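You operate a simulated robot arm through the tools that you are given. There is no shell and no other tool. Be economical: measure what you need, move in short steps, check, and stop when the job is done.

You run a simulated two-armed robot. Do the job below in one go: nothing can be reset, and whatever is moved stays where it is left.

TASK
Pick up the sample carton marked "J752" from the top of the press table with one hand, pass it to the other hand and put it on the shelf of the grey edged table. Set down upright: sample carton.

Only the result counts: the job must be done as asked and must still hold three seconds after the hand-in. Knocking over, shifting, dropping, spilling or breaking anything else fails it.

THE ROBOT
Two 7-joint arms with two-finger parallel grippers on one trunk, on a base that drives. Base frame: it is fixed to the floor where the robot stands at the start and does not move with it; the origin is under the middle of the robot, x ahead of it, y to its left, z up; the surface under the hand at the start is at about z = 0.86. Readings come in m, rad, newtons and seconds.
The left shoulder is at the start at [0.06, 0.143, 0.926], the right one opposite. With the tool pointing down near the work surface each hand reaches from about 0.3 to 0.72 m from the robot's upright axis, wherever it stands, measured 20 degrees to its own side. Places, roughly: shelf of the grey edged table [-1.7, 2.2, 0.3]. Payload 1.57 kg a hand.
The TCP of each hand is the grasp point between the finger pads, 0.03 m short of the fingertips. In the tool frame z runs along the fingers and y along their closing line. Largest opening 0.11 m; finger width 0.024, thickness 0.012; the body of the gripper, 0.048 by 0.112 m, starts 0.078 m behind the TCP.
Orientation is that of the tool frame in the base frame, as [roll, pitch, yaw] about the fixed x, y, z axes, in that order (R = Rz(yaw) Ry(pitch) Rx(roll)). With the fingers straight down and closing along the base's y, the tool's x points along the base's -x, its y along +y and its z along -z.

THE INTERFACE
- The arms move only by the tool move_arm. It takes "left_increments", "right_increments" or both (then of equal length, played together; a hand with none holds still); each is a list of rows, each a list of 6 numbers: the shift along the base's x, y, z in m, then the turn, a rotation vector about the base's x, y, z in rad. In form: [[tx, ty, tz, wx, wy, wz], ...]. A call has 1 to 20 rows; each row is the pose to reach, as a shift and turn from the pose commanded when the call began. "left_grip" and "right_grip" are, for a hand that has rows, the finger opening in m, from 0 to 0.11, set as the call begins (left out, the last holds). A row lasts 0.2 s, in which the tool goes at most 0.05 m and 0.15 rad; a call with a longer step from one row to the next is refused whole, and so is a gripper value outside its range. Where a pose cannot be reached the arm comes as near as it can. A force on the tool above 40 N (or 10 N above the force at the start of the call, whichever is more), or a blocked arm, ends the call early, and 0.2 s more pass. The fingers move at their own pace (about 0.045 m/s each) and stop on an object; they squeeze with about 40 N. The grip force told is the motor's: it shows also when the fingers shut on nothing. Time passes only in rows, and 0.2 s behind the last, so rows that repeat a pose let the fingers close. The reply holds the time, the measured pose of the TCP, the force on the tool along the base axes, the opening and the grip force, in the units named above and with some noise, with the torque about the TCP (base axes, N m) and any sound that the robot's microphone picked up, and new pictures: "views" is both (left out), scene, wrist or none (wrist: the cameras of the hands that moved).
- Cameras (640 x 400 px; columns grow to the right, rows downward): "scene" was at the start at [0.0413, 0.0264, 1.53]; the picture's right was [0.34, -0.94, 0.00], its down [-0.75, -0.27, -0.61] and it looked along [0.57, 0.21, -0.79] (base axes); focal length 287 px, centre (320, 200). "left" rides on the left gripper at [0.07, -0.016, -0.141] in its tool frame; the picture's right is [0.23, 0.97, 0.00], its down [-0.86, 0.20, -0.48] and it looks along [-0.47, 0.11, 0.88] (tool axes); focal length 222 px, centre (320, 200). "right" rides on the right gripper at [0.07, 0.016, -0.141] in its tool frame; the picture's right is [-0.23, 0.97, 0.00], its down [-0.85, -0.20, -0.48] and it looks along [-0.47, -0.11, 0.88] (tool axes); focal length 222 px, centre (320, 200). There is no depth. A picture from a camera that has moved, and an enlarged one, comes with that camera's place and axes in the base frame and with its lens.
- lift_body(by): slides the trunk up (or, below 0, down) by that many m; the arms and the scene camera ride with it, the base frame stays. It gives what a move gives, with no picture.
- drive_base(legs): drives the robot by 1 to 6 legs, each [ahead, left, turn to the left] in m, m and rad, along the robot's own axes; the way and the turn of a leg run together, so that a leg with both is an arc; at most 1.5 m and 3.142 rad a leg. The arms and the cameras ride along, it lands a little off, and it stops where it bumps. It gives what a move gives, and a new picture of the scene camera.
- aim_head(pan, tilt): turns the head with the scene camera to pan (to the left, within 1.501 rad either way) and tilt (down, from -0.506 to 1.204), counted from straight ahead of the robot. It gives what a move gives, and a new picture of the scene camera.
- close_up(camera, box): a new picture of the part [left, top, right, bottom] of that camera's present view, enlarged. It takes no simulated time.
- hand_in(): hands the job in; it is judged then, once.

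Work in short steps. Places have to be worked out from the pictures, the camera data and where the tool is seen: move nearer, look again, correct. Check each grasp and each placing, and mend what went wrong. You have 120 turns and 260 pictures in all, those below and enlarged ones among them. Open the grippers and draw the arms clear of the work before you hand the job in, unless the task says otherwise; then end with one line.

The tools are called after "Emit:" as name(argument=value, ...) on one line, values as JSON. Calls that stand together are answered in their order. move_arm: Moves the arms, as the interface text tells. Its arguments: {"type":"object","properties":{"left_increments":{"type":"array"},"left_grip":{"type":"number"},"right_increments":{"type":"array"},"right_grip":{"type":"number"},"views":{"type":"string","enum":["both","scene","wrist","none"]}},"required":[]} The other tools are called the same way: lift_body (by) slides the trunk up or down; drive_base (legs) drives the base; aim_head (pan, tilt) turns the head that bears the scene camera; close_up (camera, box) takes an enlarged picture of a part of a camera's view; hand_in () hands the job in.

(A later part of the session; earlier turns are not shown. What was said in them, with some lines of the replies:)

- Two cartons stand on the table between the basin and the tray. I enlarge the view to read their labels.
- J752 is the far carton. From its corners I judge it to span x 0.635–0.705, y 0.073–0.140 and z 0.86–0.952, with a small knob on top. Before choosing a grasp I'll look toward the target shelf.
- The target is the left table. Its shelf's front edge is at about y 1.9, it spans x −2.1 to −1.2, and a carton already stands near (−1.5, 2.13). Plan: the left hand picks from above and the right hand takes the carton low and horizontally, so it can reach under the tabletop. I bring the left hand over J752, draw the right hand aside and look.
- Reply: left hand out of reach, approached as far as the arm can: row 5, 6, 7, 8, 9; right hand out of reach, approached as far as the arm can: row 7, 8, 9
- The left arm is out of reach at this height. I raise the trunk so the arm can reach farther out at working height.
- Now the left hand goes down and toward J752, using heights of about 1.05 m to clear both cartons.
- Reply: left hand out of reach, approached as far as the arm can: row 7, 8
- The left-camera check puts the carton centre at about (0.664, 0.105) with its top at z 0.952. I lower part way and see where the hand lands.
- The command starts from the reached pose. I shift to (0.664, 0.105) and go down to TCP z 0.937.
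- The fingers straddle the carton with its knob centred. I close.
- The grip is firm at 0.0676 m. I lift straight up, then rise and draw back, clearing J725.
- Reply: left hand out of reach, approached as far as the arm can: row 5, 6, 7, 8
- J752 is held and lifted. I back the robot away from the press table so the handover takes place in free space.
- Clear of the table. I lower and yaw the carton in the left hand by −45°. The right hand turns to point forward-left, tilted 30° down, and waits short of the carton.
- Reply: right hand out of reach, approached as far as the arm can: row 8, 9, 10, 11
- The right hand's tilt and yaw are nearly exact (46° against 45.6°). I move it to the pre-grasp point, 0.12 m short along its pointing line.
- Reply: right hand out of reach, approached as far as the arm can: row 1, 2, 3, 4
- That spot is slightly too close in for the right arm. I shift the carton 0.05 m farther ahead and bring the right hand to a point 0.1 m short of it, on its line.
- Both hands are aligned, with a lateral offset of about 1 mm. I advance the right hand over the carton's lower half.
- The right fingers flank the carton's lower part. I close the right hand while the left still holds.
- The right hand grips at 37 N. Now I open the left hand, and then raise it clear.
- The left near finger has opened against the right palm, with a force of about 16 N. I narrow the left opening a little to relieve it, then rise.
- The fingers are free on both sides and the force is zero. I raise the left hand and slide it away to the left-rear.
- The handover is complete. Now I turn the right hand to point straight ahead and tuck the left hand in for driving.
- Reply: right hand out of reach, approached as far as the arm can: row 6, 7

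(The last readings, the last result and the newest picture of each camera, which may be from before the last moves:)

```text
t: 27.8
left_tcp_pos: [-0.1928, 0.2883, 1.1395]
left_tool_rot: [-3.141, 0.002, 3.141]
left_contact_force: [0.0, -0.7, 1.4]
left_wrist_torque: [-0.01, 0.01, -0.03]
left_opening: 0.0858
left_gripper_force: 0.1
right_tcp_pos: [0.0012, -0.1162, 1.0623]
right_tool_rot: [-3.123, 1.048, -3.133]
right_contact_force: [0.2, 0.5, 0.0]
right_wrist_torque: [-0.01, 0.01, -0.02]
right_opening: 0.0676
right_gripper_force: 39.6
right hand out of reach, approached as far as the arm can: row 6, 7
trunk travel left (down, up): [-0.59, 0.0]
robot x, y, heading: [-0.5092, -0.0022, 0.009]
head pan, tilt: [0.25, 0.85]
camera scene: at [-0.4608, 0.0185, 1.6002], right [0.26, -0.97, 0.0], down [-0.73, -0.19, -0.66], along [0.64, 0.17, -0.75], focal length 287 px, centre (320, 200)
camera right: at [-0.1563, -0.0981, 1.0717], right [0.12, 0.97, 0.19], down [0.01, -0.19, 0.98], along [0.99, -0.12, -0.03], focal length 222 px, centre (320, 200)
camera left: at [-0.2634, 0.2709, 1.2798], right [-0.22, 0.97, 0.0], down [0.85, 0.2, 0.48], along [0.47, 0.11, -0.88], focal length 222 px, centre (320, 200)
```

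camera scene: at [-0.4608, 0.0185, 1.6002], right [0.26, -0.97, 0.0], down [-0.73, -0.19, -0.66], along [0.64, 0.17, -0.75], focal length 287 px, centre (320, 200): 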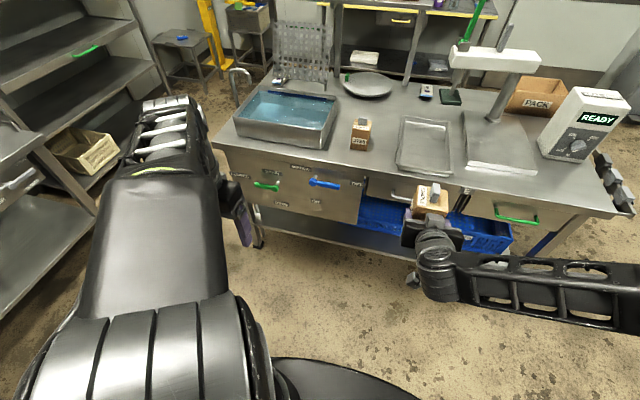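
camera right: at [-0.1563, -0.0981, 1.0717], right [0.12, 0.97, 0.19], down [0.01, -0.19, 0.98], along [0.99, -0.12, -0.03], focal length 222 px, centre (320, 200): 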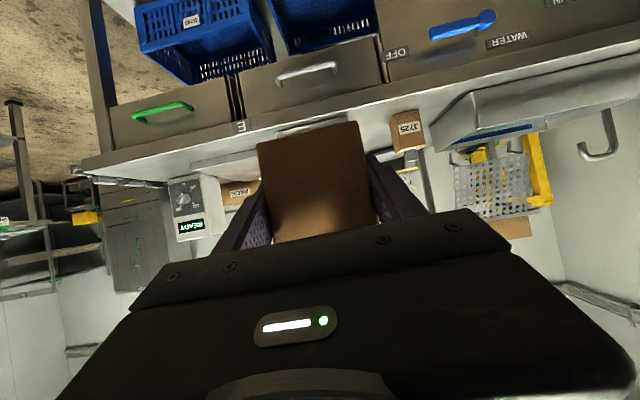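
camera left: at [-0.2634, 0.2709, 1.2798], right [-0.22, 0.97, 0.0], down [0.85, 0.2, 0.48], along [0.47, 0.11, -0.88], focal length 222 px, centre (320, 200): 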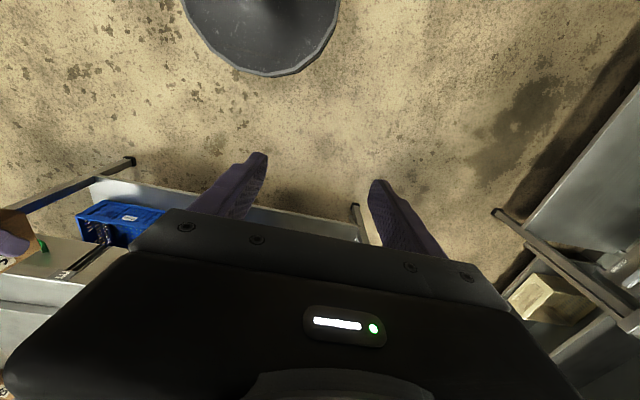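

The right hand points straight ahead with the carton upright. I turn toward the target table and look.

Emit:
drive_base(legs=[[0, 0, 1.1], [0, 0, 1.1]])

Emit:
aim_head(pan=0, tilt=0.6)

```text
t: 33.8
left_tcp_pos: [-0.9278, 0.0772, 1.1393]
left_tool_rot: [3.141, 0.002, -0.939]
left_contact_force: [-0.1, -0.1, -0.1]
left_wrist_torque: [-0.03, -0.01, 0.04]
left_opening: 0.0861
left_gripper_force: 0.1
right_tcp_pos: [-0.7177, 0.4731, 1.0627]
right_tool_rot: [-3.122, 1.047, -0.921]
right_contact_force: [-0.6, -0.1, -0.4]
right_wrist_torque: [-0.06, -0.02, 0.02]
right_opening: 0.0675
right_gripper_force: 40.3
trunk travel left (down, up): [-0.59, 0.0]
robot x, y, heading: [-0.5077, -0.0043, 2.218]
head pan, tilt: [0.25, 0.85]
camera scene: at [-0.5493, 0.0232, 1.6002], right [0.62, 0.78, 0.0], down [0.59, -0.47, -0.66], along [-0.52, 0.41, -0.75], focal length 287 px, centre (320, 200)
```

scene: 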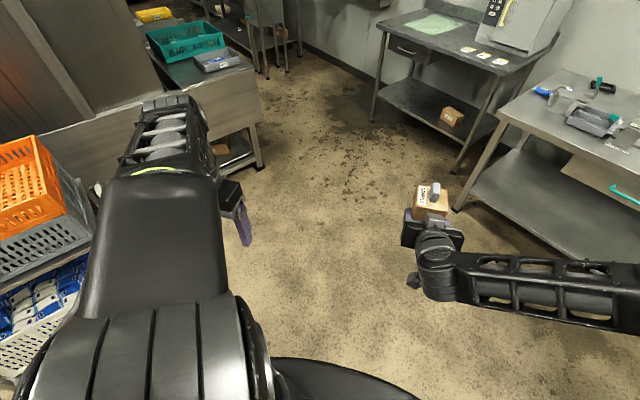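

```text
t: 34.5
left_tcp_pos: [-0.9276, 0.0777, 1.1382]
left_tool_rot: [3.141, 0.002, -0.939]
left_contact_force: [0.4, 0.4, -0.1]
left_wrist_torque: [-0.02, -0.02, 0.0]
left_opening: 0.0858
left_gripper_force: 0.0
right_tcp_pos: [-0.7174, 0.4752, 1.0624]
right_tool_rot: [-3.122, 1.046, -0.922]
right_contact_force: [-0.5, 0.1, -0.3]
right_wrist_torque: [0.0, -0.03, 0.0]
right_opening: 0.0676
right_gripper_force: 40.4
trunk travel left (down, up): [-0.59, 0.0]
robot x, y, heading: [-0.5066, -0.0036, 2.219]
head pan, tilt: [0.0, 0.6]
camera scene: at [-0.5414, 0.0449, 1.621], right [0.8, 0.6, 0.0], down [0.34, -0.45, -0.82], along [-0.5, 0.66, -0.57], focal length 287 px, centre (320, 200)
```

scene: 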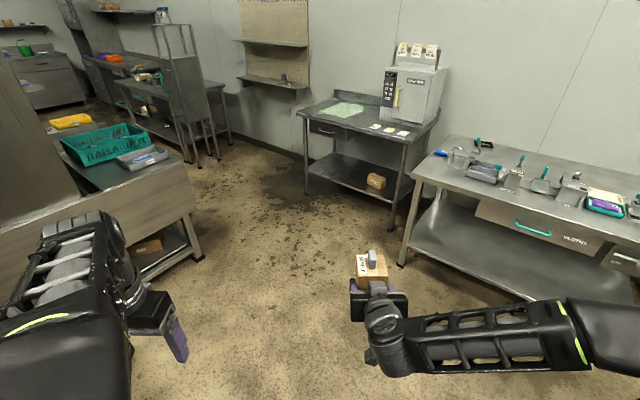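

The way is clear, but I must keep off the corner of the teal-basket table near (−2.2, 0.74) and the middle table's corner near (−0.93, 1.39). The shelf's free area is around x −1.75, y 2.0. I lower the trunk here in open space.

Emit:
lift_body(by=-0.57)

Emit:
drive_base(legs=[[0, 0, 0.185], [0.8, 0, 0]])

```text
refused: -0.57 is not a number from -0.4 to 0.4
```

```text
t: 39.6
left_tcp_pos: [-1.5301, 0.5798, 1.1384]
left_tool_rot: [-3.141, 0.003, -0.788]
left_contact_force: [0.2, 0.9, 0.0]
left_wrist_torque: [0.0, -0.04, 0.0]
left_opening: 0.0856
left_gripper_force: 0.1
right_tcp_pos: [-1.3806, 1.0022, 1.0616]
right_tool_rot: [-3.123, 1.046, -0.772]
right_contact_force: [-0.1, 0.0, 0.7]
right_wrist_torque: [0.01, 0.01, 0.03]
right_opening: 0.0676
right_gripper_force: 39.6
trunk travel left (down, up): [-0.59, 0.0]
robot x, y, heading: [-1.1001, 0.5665, 2.365]
head pan, tilt: [0.0, 0.6]
camera scene: at [-1.1424, 0.6041, 1.6211], right [0.7, 0.71, 0.0], down [0.4, -0.4, -0.82], along [-0.59, 0.58, -0.57], focal length 287 px, centre (320, 200)
```

scene: 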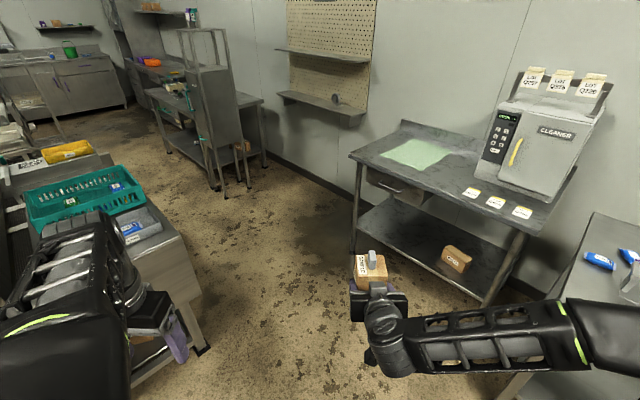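

The trunk limit is 0.4 m per call. The position is clear, so I lower it in two steps here.

Emit:
lift_body(by=-0.3)

Emit:
lift_body(by=-0.27)

Emit:
aim_head(pan=-0.2, tilt=0.4)

```text
t: 42.6
left_tcp_pos: [-1.5281, 0.5794, 0.838]
left_tool_rot: [3.142, 0.0, -0.79]
left_contact_force: [0.0, -0.7, -0.6]
left_wrist_torque: [0.02, 0.0, 0.01]
left_opening: 0.0859
left_gripper_force: 0.1
right_tcp_pos: [-1.3801, 1.0016, 0.7617]
right_tool_rot: [-3.123, 1.048, -0.771]
right_contact_force: [-0.2, -0.4, -0.5]
right_wrist_torque: [-0.01, 0.0, 0.02]
right_opening: 0.0672
right_gripper_force: 40.1
trunk travel left (down, up): [-0.29, 0.3]
robot x, y, heading: [-1.1037, 0.5582, 2.369]
head pan, tilt: [0.0, 0.6]
```

```text
t: 45.4
left_tcp_pos: [-1.5278, 0.5787, 0.5686]
left_tool_rot: [3.141, 0.003, -0.789]
left_contact_force: [0.1, -0.6, 0.1]
left_wrist_torque: [0.02, -0.01, -0.01]
left_opening: 0.0862
left_gripper_force: 0.0
right_tcp_pos: [-1.3805, 1.0014, 0.4918]
right_tool_rot: [-3.124, 1.048, -0.773]
right_contact_force: [-0.3, 0.0, 0.3]
right_wrist_torque: [-0.03, 0.0, 0.02]
right_opening: 0.0676
right_gripper_force: 40.2
trunk travel left (down, up): [-0.02, 0.57]
robot x, y, heading: [-1.1006, 0.5642, 2.369]
head pan, tilt: [0.0, 0.6]
```

```text
t: 46.1
left_tcp_pos: [-1.529, 0.5792, 0.5687]
left_tool_rot: [-3.141, 0.003, -0.788]
left_contact_force: [0.1, 0.7, 0.3]
left_wrist_torque: [-0.01, 0.0, 0.03]
left_opening: 0.0857
left_gripper_force: 0.0
right_tcp_pos: [-1.3815, 1.0025, 0.4929]
right_tool_rot: [-3.121, 1.048, -0.773]
right_contact_force: [0.3, 0.1, -0.1]
right_wrist_torque: [0.0, -0.01, 0.0]
right_opening: 0.0676
right_gripper_force: 39.7
trunk travel left (down, up): [-0.02, 0.57]
robot x, y, heading: [-1.0997, 0.5628, 2.37]
head pan, tilt: [-0.201, 0.4]
camera scene: at [-1.1308, 0.6184, 1.0693], right [0.83, 0.56, 0.0], down [0.22, -0.32, -0.92], along [-0.52, 0.76, -0.39], focal length 287 px, centre (320, 200)
```

scene: 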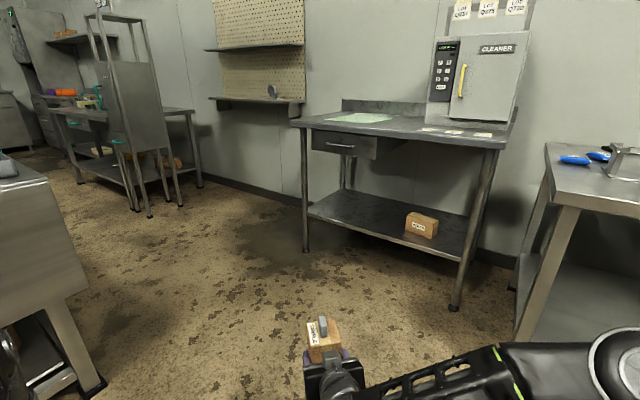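

The existing carton spans x −1.53 to −1.37, so I aim for x ≈ −1.75. I square up to the table and drive diagonally to about (−1.83, 1.15).

Emit:
drive_base(legs=[[0, 0, -0.799], [0.587, 0.73, 0]])

Emit:
aim_head(pan=-0.1, tilt=0.75)

```text
t: 53.1
left_tcp_pos: [-2.1085, 1.4795, 0.5684]
left_tool_rot: [3.141, 0.002, -1.588]
left_contact_force: [-0.6, 0.0, -0.4]
left_wrist_torque: [-0.03, -0.03, 0.0]
left_opening: 0.0859
left_gripper_force: 0.0
right_tcp_pos: [-1.7023, 1.6689, 0.4911]
right_tool_rot: [-3.122, 1.048, -1.574]
right_contact_force: [-0.6, -0.3, -0.1]
right_wrist_torque: [0.0, -0.03, 0.01]
right_opening: 0.0674
right_gripper_force: 40.0
trunk travel left (down, up): [-0.02, 0.57]
robot x, y, heading: [-1.8222, 1.1635, 1.569]
head pan, tilt: [-0.201, 0.4]
camera scene: at [-1.8023, 1.2237, 1.0693], right [0.98, -0.2, 0.0], down [-0.08, -0.38, -0.92], along [0.19, 0.9, -0.39], focal length 287 px, centre (320, 200)
```

scene: 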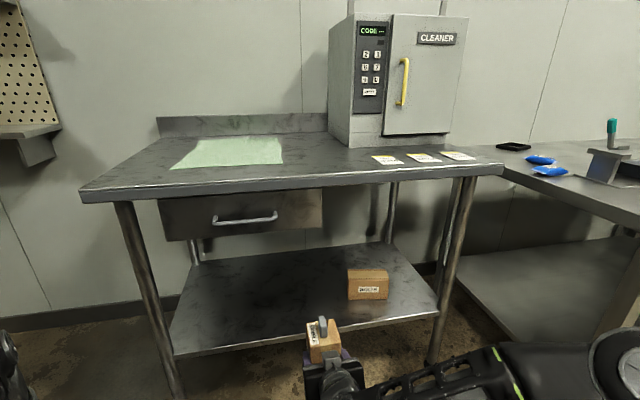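

```text
t: 54.0
left_tcp_pos: [-2.1076, 1.4803, 0.5694]
left_tool_rot: [3.14, 0.002, -1.587]
left_contact_force: [0.6, -0.7, 0.6]
left_wrist_torque: [0.0, -0.01, 0.02]
left_opening: 0.0861
left_gripper_force: 0.1
right_tcp_pos: [-1.7013, 1.6701, 0.492]
right_tool_rot: [-3.121, 1.047, -1.574]
right_contact_force: [-0.3, 0.2, 0.3]
right_wrist_torque: [-0.01, -0.01, -0.02]
right_opening: 0.0673
right_gripper_force: 40.2
trunk travel left (down, up): [-0.02, 0.57]
robot x, y, heading: [-1.8221, 1.1624, 1.566]
head pan, tilt: [-0.099, 0.75]
camera scene: at [-1.8126, 1.2155, 1.0383], right [0.99, -0.1, 0.0], down [-0.07, -0.68, -0.73], along [0.07, 0.73, -0.68], focal length 287 px, centre (320, 200)
```

scene: 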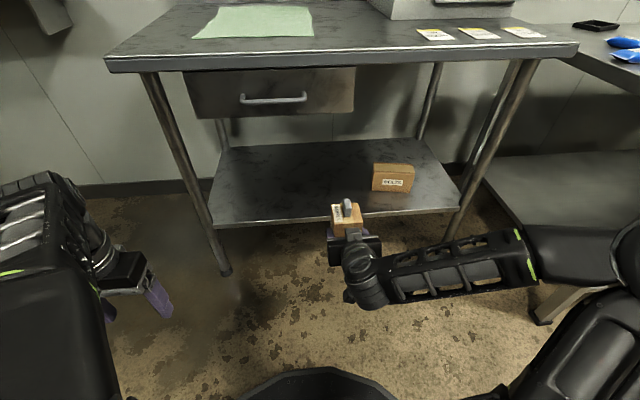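

Everything is consistent: the shelf's front edge is at y ≈ 1.905 and the tabletop's at ≈ 1.85. I lower the right hand to z 0.38 (carton bottom ≈ 0.34) in front of the shelf and shift it to x ≈ −1.74.

Emit:
move_arm(right_increments=[[-0.01, 0, -0.03, 0, 0, 0], [-0.02, 0, -0.06, 0, 0, 0], [-0.03, 0, -0.09, 0, 0, 0], [-0.04, 0, -0.112, 0, 0, 0], [-0.04, 0, -0.112, 0, 0, 0]])

```text
t: 55.1
left_tcp_pos: [-2.1072, 1.4806, 0.5686]
left_tool_rot: [3.14, 0.001, -1.587]
left_contact_force: [-0.2, -0.4, 1.3]
left_wrist_torque: [0.01, 0.03, -0.01]
left_opening: 0.0863
left_gripper_force: 0.0
right_tcp_pos: [-1.707, 1.6803, 0.3823]
right_tool_rot: [-3.127, 1.046, -1.57]
right_contact_force: [-1.1, 0.5, 0.3]
right_wrist_torque: [-0.03, 0.02, 0.0]
right_opening: 0.0674
right_gripper_force: 40.3
right hand out of reach, approached as far as the arm can: row 2, 3, 4, 5
trunk travel left (down, up): [-0.02, 0.57]
robot x, y, heading: [-1.8198, 1.1655, 1.565]
head pan, tilt: [-0.099, 0.75]
camera scene: at [-1.8126, 1.2154, 1.0382], right [0.99, -0.1, 0.0], down [-0.07, -0.68, -0.73], along [0.07, 0.73, -0.68], focal length 287 px, centre (320, 200)
camera right: at [-1.7254, 1.5231, 0.3924], right [-0.97, 0.13, 0.19], down [0.19, 0.01, 0.98], along [0.12, 0.99, -0.04], focal length 222 px, centre (320, 200)
```

scene: 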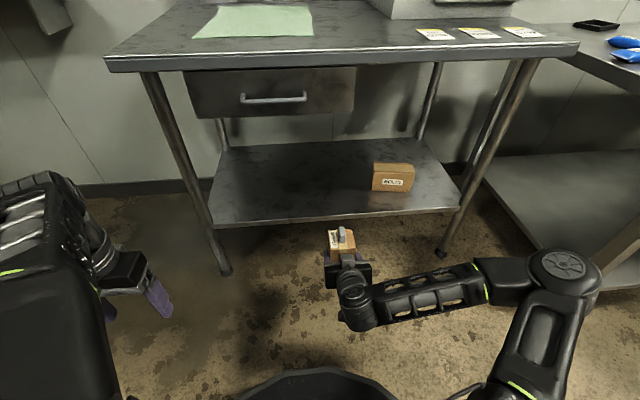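
right: 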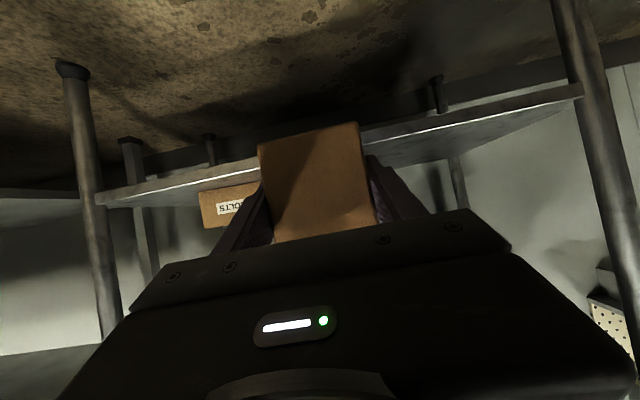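

From the wrist camera the shelf top comes out at z ≈ 0.30, and the carton bottom is ≈ 0.343. I drive ahead 0.22 m, and slightly left, to carry the carton over the shelf's edge.

Emit:
drive_base(legs=[[0.22, 0.03, 0]])

```text
t: 56.9
left_tcp_pos: [-2.1356, 1.7023, 0.5687]
left_tool_rot: [3.141, 0.002, -1.593]
left_contact_force: [0.2, -0.2, -0.2]
left_wrist_torque: [0.01, 0.0, -0.05]
left_opening: 0.086
left_gripper_force: 0.2
right_tcp_pos: [-1.7347, 1.8989, 0.3837]
right_tool_rot: [-3.129, 1.045, -1.574]
right_contact_force: [0.2, 0.3, 0.8]
right_wrist_torque: [-0.05, -0.02, 0.01]
right_opening: 0.0674
right_gripper_force: 39.8
trunk travel left (down, up): [-0.02, 0.57]
robot x, y, heading: [-1.8501, 1.3824, 1.566]
head pan, tilt: [-0.099, 0.75]
camera scene: at [-1.8417, 1.4365, 1.0382], right [0.99, -0.1, 0.0], down [-0.07, -0.68, -0.73], along [0.08, 0.73, -0.68], focal length 287 px, centre (320, 200)
```

scene: 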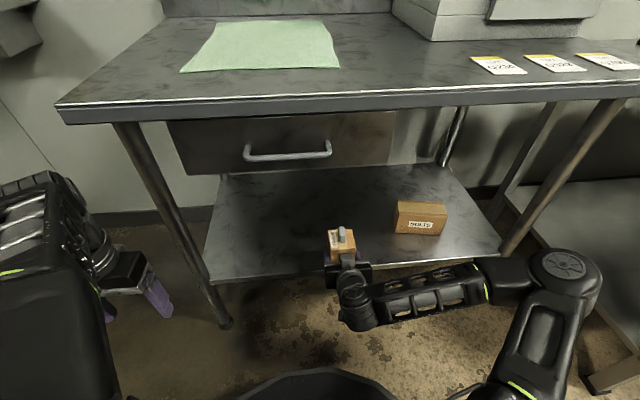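

Still 0.04 m above the shelf. I extend the right arm 0.08 m so the carton is fully over the shelf.

Emit:
move_arm(right_increments=[[0, 0.03, 0, 0, 0, 0], [0, 0.06, 0, 0, 0, 0], [0, 0.08, 0, 0, 0, 0], [0, 0.08, 0, 0, 0, 0]])

Emit:
close_up(camera="scene", box=[240, 160, 480, 320])

```text
t: 57.9
left_tcp_pos: [-2.1351, 1.7029, 0.5684]
left_tool_rot: [-3.141, 0.002, -1.592]
left_contact_force: [0.1, -0.5, 0.4]
left_wrist_torque: [0.02, -0.03, 0.0]
left_opening: 0.0861
left_gripper_force: 0.0
right_tcp_pos: [-1.7369, 1.9819, 0.3841]
right_tool_rot: [-3.13, 1.046, -1.574]
right_contact_force: [-0.3, 0.7, -1.2]
right_wrist_torque: [-0.03, -0.02, 0.02]
right_opening: 0.0676
right_gripper_force: 40.2
trunk travel left (down, up): [-0.02, 0.57]
robot x, y, heading: [-1.8518, 1.3807, 1.566]
head pan, tilt: [-0.099, 0.75]
camera scene: at [-1.8417, 1.4366, 1.0382], right [0.99, -0.1, 0.0], down [-0.07, -0.68, -0.73], along [0.08, 0.73, -0.68], focal length 287 px, centre (320, 200)
camera right: at [-1.7562, 1.8265, 0.3941], right [-0.97, 0.13, 0.19], down [0.19, 0.01, 0.98], along [0.13, 0.99, -0.04], focal length 222 px, centre (320, 200)
```

scene: 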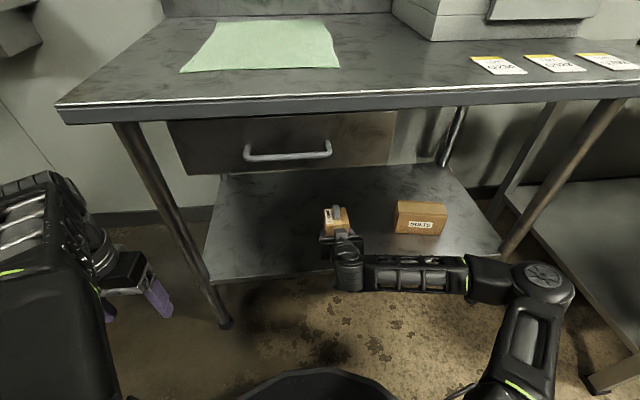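
right: 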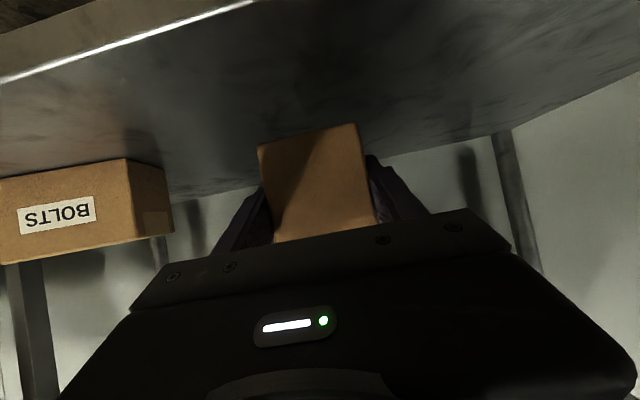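

```text
2.50 times, centred on (360, 240) of scene
camera zoom: at [-1.8417, 1.4366, 1.0382], right [0.99, -0.1, 0.0], down [-0.07, -0.68, -0.73], along [0.08, 0.73, -0.68], focal length 717 px, centre (220, 100)
```

zoom: 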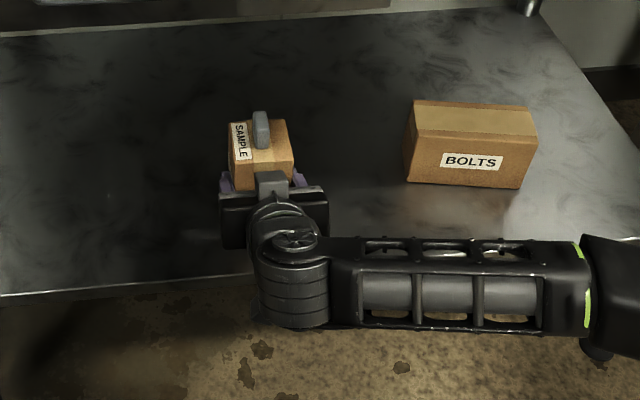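

The carton is over the shelf with clear space all round. I lower in small steps and watch for contact.

Emit:
move_arm(right_increments=[[0, 0, -0.01, 0, 0, 0], [0, 0, -0.02, 0, 0, 0], [0, 0, -0.028, 0, 0, 0], [0, 0, -0.034, 0, 0, 0], [0, 0, -0.038, 0, 0, 0], [0, 0, -0.041, 0, 0, 0], [0, 0, -0.041, 0, 0, 0]])

```text
t: 59.5
left_tcp_pos: [-2.1362, 1.703, 0.5688]
left_tool_rot: [-3.141, 0.003, -1.59]
left_contact_force: [-0.7, 0.1, 0.4]
left_wrist_torque: [0.02, -0.03, 0.0]
left_opening: 0.086
left_gripper_force: 0.0
right_tcp_pos: [-1.7343, 1.9799, 0.3418]
right_tool_rot: [-3.128, 1.044, -1.575]
right_contact_force: [0.1, -0.1, -0.1]
right_wrist_torque: [0.0, -0.03, 0.0]
right_opening: 0.0676
right_gripper_force: 39.5
trunk travel left (down, up): [-0.02, 0.57]
robot x, y, heading: [-1.8521, 1.3842, 1.565]
head pan, tilt: [-0.099, 0.75]
camera scene: at [-1.8417, 1.4366, 1.0382], right [0.99, -0.1, 0.0], down [-0.07, -0.68, -0.73], along [0.08, 0.73, -0.68], focal length 287 px, centre (320, 200)
camera right: at [-1.7538, 1.8235, 0.3508], right [-0.97, 0.13, 0.19], down [0.19, 0.01, 0.98], along [0.13, 0.99, -0.04], focal length 222 px, centre (320, 200)
```

scene: 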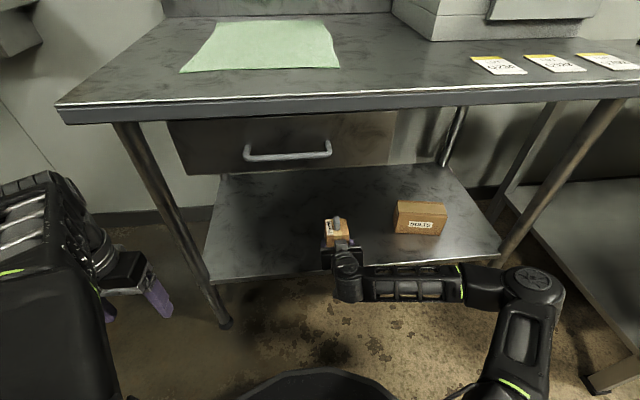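
right: 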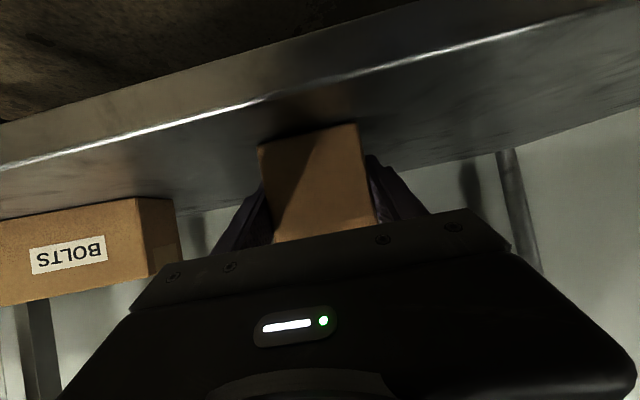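

No contact yet, with the carton bottom at about 0.303. I continue in 2–3 mm steps.

Emit:
move_arm(right_increments=[[0, 0, -0.002, 0, 0, 0], [0, 0, -0.004, 0, 0, 0], [0, 0, -0.006, 0, 0, 0], [0, 0, -0.008, 0, 0, 0]], views="none")

```text
t: 60.5
left_tcp_pos: [-2.1353, 1.7018, 0.5699]
left_tool_rot: [-3.141, 0.006, -1.592]
left_contact_force: [-0.5, -0.6, 0.5]
left_wrist_torque: [0.0, 0.02, -0.02]
left_opening: 0.086
left_gripper_force: 0.0
right_tcp_pos: [-1.7349, 1.9801, 0.3375]
right_tool_rot: [-3.127, 1.055, -1.574]
right_contact_force: [5.9, -12.4, 36.1]
right_wrist_torque: [-0.74, 0.59, 0.23]
right_opening: 0.0674
right_gripper_force: 39.4
trunk travel left (down, up): [-0.02, 0.57]
robot x, y, heading: [-1.8513, 1.3854, 1.564]
head pan, tilt: [-0.099, 0.75]
```

Contact at 36 N. I ease up 3 mm to take the load off, then look.

Emit:
move_arm(right_increments=[[0, 0, 0.003, 0, 0, 0], [0, 0, 0.003, 0, 0, 0]], views="wrist")

Emit:
close_up(camera="scene", box=[270, 180, 450, 300])

```text
t: 61.0
left_tcp_pos: [-2.1363, 1.7022, 0.5678]
left_tool_rot: [-3.141, 0.004, -1.59]
left_contact_force: [0.0, -0.2, -0.1]
left_wrist_torque: [-0.01, 0.01, -0.03]
left_opening: 0.0861
left_gripper_force: 0.0
right_tcp_pos: [-1.7345, 1.9805, 0.3385]
right_tool_rot: [-3.128, 1.051, -1.577]
right_contact_force: [0.2, 2.0, 22.0]
right_wrist_torque: [0.74, 0.55, -0.03]
right_opening: 0.0675
right_gripper_force: 39.8
trunk travel left (down, up): [-0.02, 0.57]
robot x, y, heading: [-1.8521, 1.3838, 1.568]
head pan, tilt: [-0.099, 0.75]
camera right: at [-1.7542, 1.8243, 0.3478], right [-0.97, 0.13, 0.19], down [0.19, 0.01, 0.98], along [0.13, 0.99, -0.03], focal length 222 px, centre (320, 200)
```

right: 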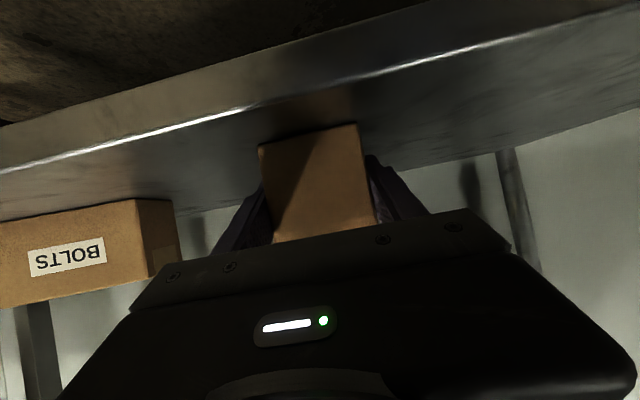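

```text
3.33 times, centred on (360, 240) of scene
camera zoom: at [-1.842, 1.4352, 1.0382], right [0.99, -0.1, 0.0], down [-0.07, -0.68, -0.73], along [0.08, 0.73, -0.68], focal length 956 px, centre (187, 67)
```

zoom: 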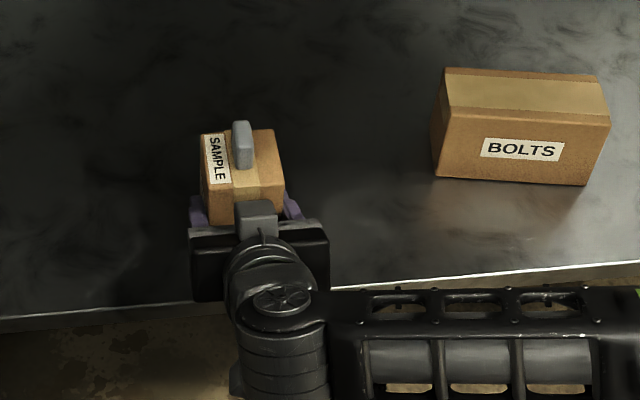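

The contact torque places the touch at the carton's far bottom edge, so it is the carton that rests on the shelf. I take off most of the remaining load and open the right hand.

Emit:
move_arm(right_increments=[[0, 0, 0.0015, 0, 0, 0], [0, 0, 0.0015, 0, 0, 0]], views="none")

Emit:
move_arm(right_increments=[[0, 0, 0, 0, 0, 0], [0, 0, 0, 0, 0, 0], [0, 0, 0, 0, 0, 0], [0, 0, 0, 0, 0, 0]], right_grip=0.11, views="wrist")

Emit:
close_up(camera="scene", box=[270, 180, 450, 300])

```text
t: 61.6
left_tcp_pos: [-2.1345, 1.702, 0.5676]
left_tool_rot: [-3.14, 0.004, -1.591]
left_contact_force: [-0.3, 0.1, -0.8]
left_wrist_torque: [-0.03, 0.0, -0.01]
left_opening: 0.0858
left_gripper_force: 0.1
right_tcp_pos: [-1.7347, 1.98, 0.3393]
right_tool_rot: [-3.127, 1.048, -1.574]
right_contact_force: [-1.4, 6.0, 13.9]
right_wrist_torque: [0.98, 0.53, -0.1]
right_opening: 0.0675
right_gripper_force: 40.4
trunk travel left (down, up): [-0.02, 0.57]
robot x, y, heading: [-1.8509, 1.3854, 1.567]
head pan, tilt: [-0.099, 0.75]
```

```text
t: 62.6
left_tcp_pos: [-2.1363, 1.7018, 0.5687]
left_tool_rot: [3.139, 0.003, -1.592]
left_contact_force: [0.1, -0.4, -0.6]
left_wrist_torque: [0.02, 0.0, 0.02]
left_opening: 0.0861
left_gripper_force: 0.0
right_tcp_pos: [-1.7344, 1.9801, 0.3381]
right_tool_rot: [-3.127, 1.047, -1.576]
right_contact_force: [-0.9, -0.2, 0.0]
right_wrist_torque: [-0.02, 0.02, 0.0]
right_opening: 0.1104
right_gripper_force: 0.0
trunk travel left (down, up): [-0.02, 0.57]
robot x, y, heading: [-1.8548, 1.3855, 1.564]
head pan, tilt: [-0.099, 0.75]
camera right: at [-1.7539, 1.8235, 0.3477], right [-0.97, 0.13, 0.19], down [0.19, 0.01, 0.98], along [0.13, 0.99, -0.04], focal length 222 px, centre (320, 200)
```

right: 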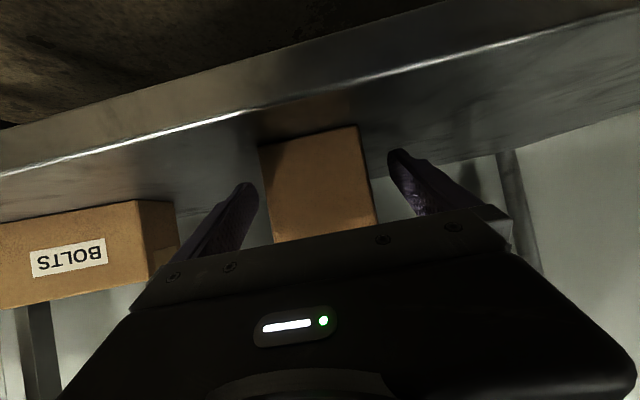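

```text
3.33 times, centred on (360, 240) of scene
camera zoom: at [-1.8417, 1.4365, 1.0382], right [0.99, -0.1, 0.0], down [-0.07, -0.68, -0.73], along [0.08, 0.73, -0.68], focal length 956 px, centre (187, 67)
```

zoom: 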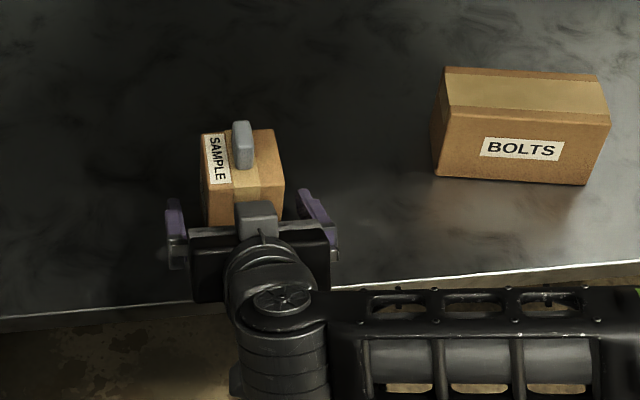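

Released: the carton stands upright and free between the fingers. I raise the hand slightly and back the base straight out.

Emit:
move_arm(right_increments=[[0, 0, 0.006, 0, 0, 0], [0, -0.02, 0.012, 0, 0, 0], [0, -0.05, 0.015, 0, 0, 0], [0, -0.08, 0.015, 0, 0, 0], [0, -0.08, 0.015, 0, 0, 0]], views="wrist")

Emit:
drive_base(legs=[[-0.25, 0, 0]])

Emit:
close_up(camera="scene", box=[240, 120, 480, 270])

```text
t: 63.9
left_tcp_pos: [-2.1362, 1.7028, 0.5681]
left_tool_rot: [3.141, 0.001, -1.593]
left_contact_force: [0.4, 0.2, 0.1]
left_wrist_torque: [0.0, -0.01, 0.01]
left_opening: 0.0861
left_gripper_force: 0.0
right_tcp_pos: [-1.7328, 1.9013, 0.3516]
right_tool_rot: [-3.131, 1.046, -1.574]
right_contact_force: [0.5, -0.1, -0.3]
right_wrist_torque: [-0.01, -0.02, -0.02]
right_opening: 0.1102
right_gripper_force: 0.0
trunk travel left (down, up): [-0.02, 0.57]
robot x, y, heading: [-1.8533, 1.3786, 1.567]
head pan, tilt: [-0.099, 0.75]
camera right: at [-1.7524, 1.7448, 0.3613], right [-0.97, 0.13, 0.19], down [0.19, 0.01, 0.98], along [0.12, 0.99, -0.04], focal length 222 px, centre (320, 200)
```

right: 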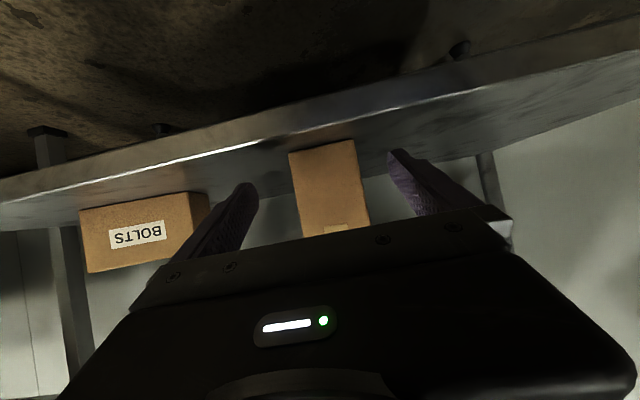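

```text
t: 65.7
left_tcp_pos: [-2.1367, 1.4574, 0.5688]
left_tool_rot: [-3.141, 0.001, -1.595]
left_contact_force: [0.2, -1.0, -0.9]
left_wrist_torque: [0.0, 0.01, 0.0]
left_opening: 0.0861
left_gripper_force: 0.1
right_tcp_pos: [-1.7339, 1.6544, 0.3509]
right_tool_rot: [-3.13, 1.044, -1.575]
right_contact_force: [-0.2, 0.2, 1.1]
right_wrist_torque: [0.01, 0.02, 0.03]
right_opening: 0.1101
right_gripper_force: 0.1
trunk travel left (down, up): [-0.02, 0.57]
robot x, y, heading: [-1.8518, 1.1368, 1.566]
head pan, tilt: [-0.099, 0.75]
camera scene: at [-1.8432, 1.1905, 1.0382], right [0.99, -0.11, 0.0], down [-0.07, -0.68, -0.73], along [0.08, 0.73, -0.68], focal length 287 px, centre (320, 200)
```

scene: 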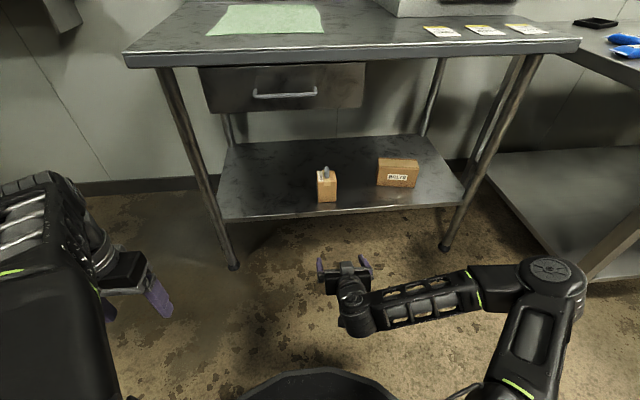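

```text
2.67 times, centred on (360, 195) of scene
camera zoom: at [-1.8432, 1.1905, 1.0382], right [0.99, -0.11, 0.0], down [-0.07, -0.68, -0.73], along [0.08, 0.73, -0.68], focal length 765 px, centre (213, 213)
```

zoom: 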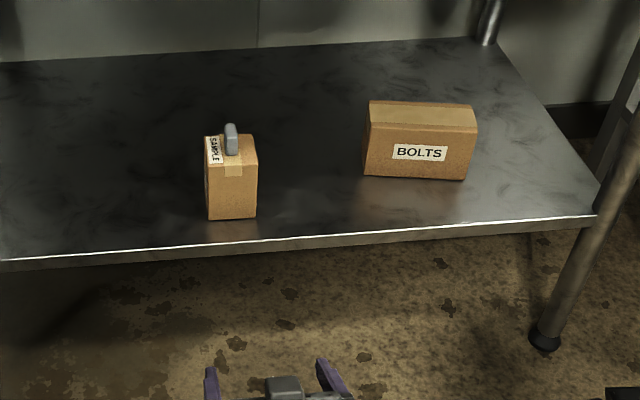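

J752 stands upright on the shelf, inside the edge and clear of the BOLTS box, and both hands are open and clear. I hand in.

Emit:
hand_in()

```text
The job is handed in.
```

The sample carton J752 went from the left hand to the right and now stands upright on the shelf of the grey edged table. I saw nothing else moved or knocked over, and the job is handed in.
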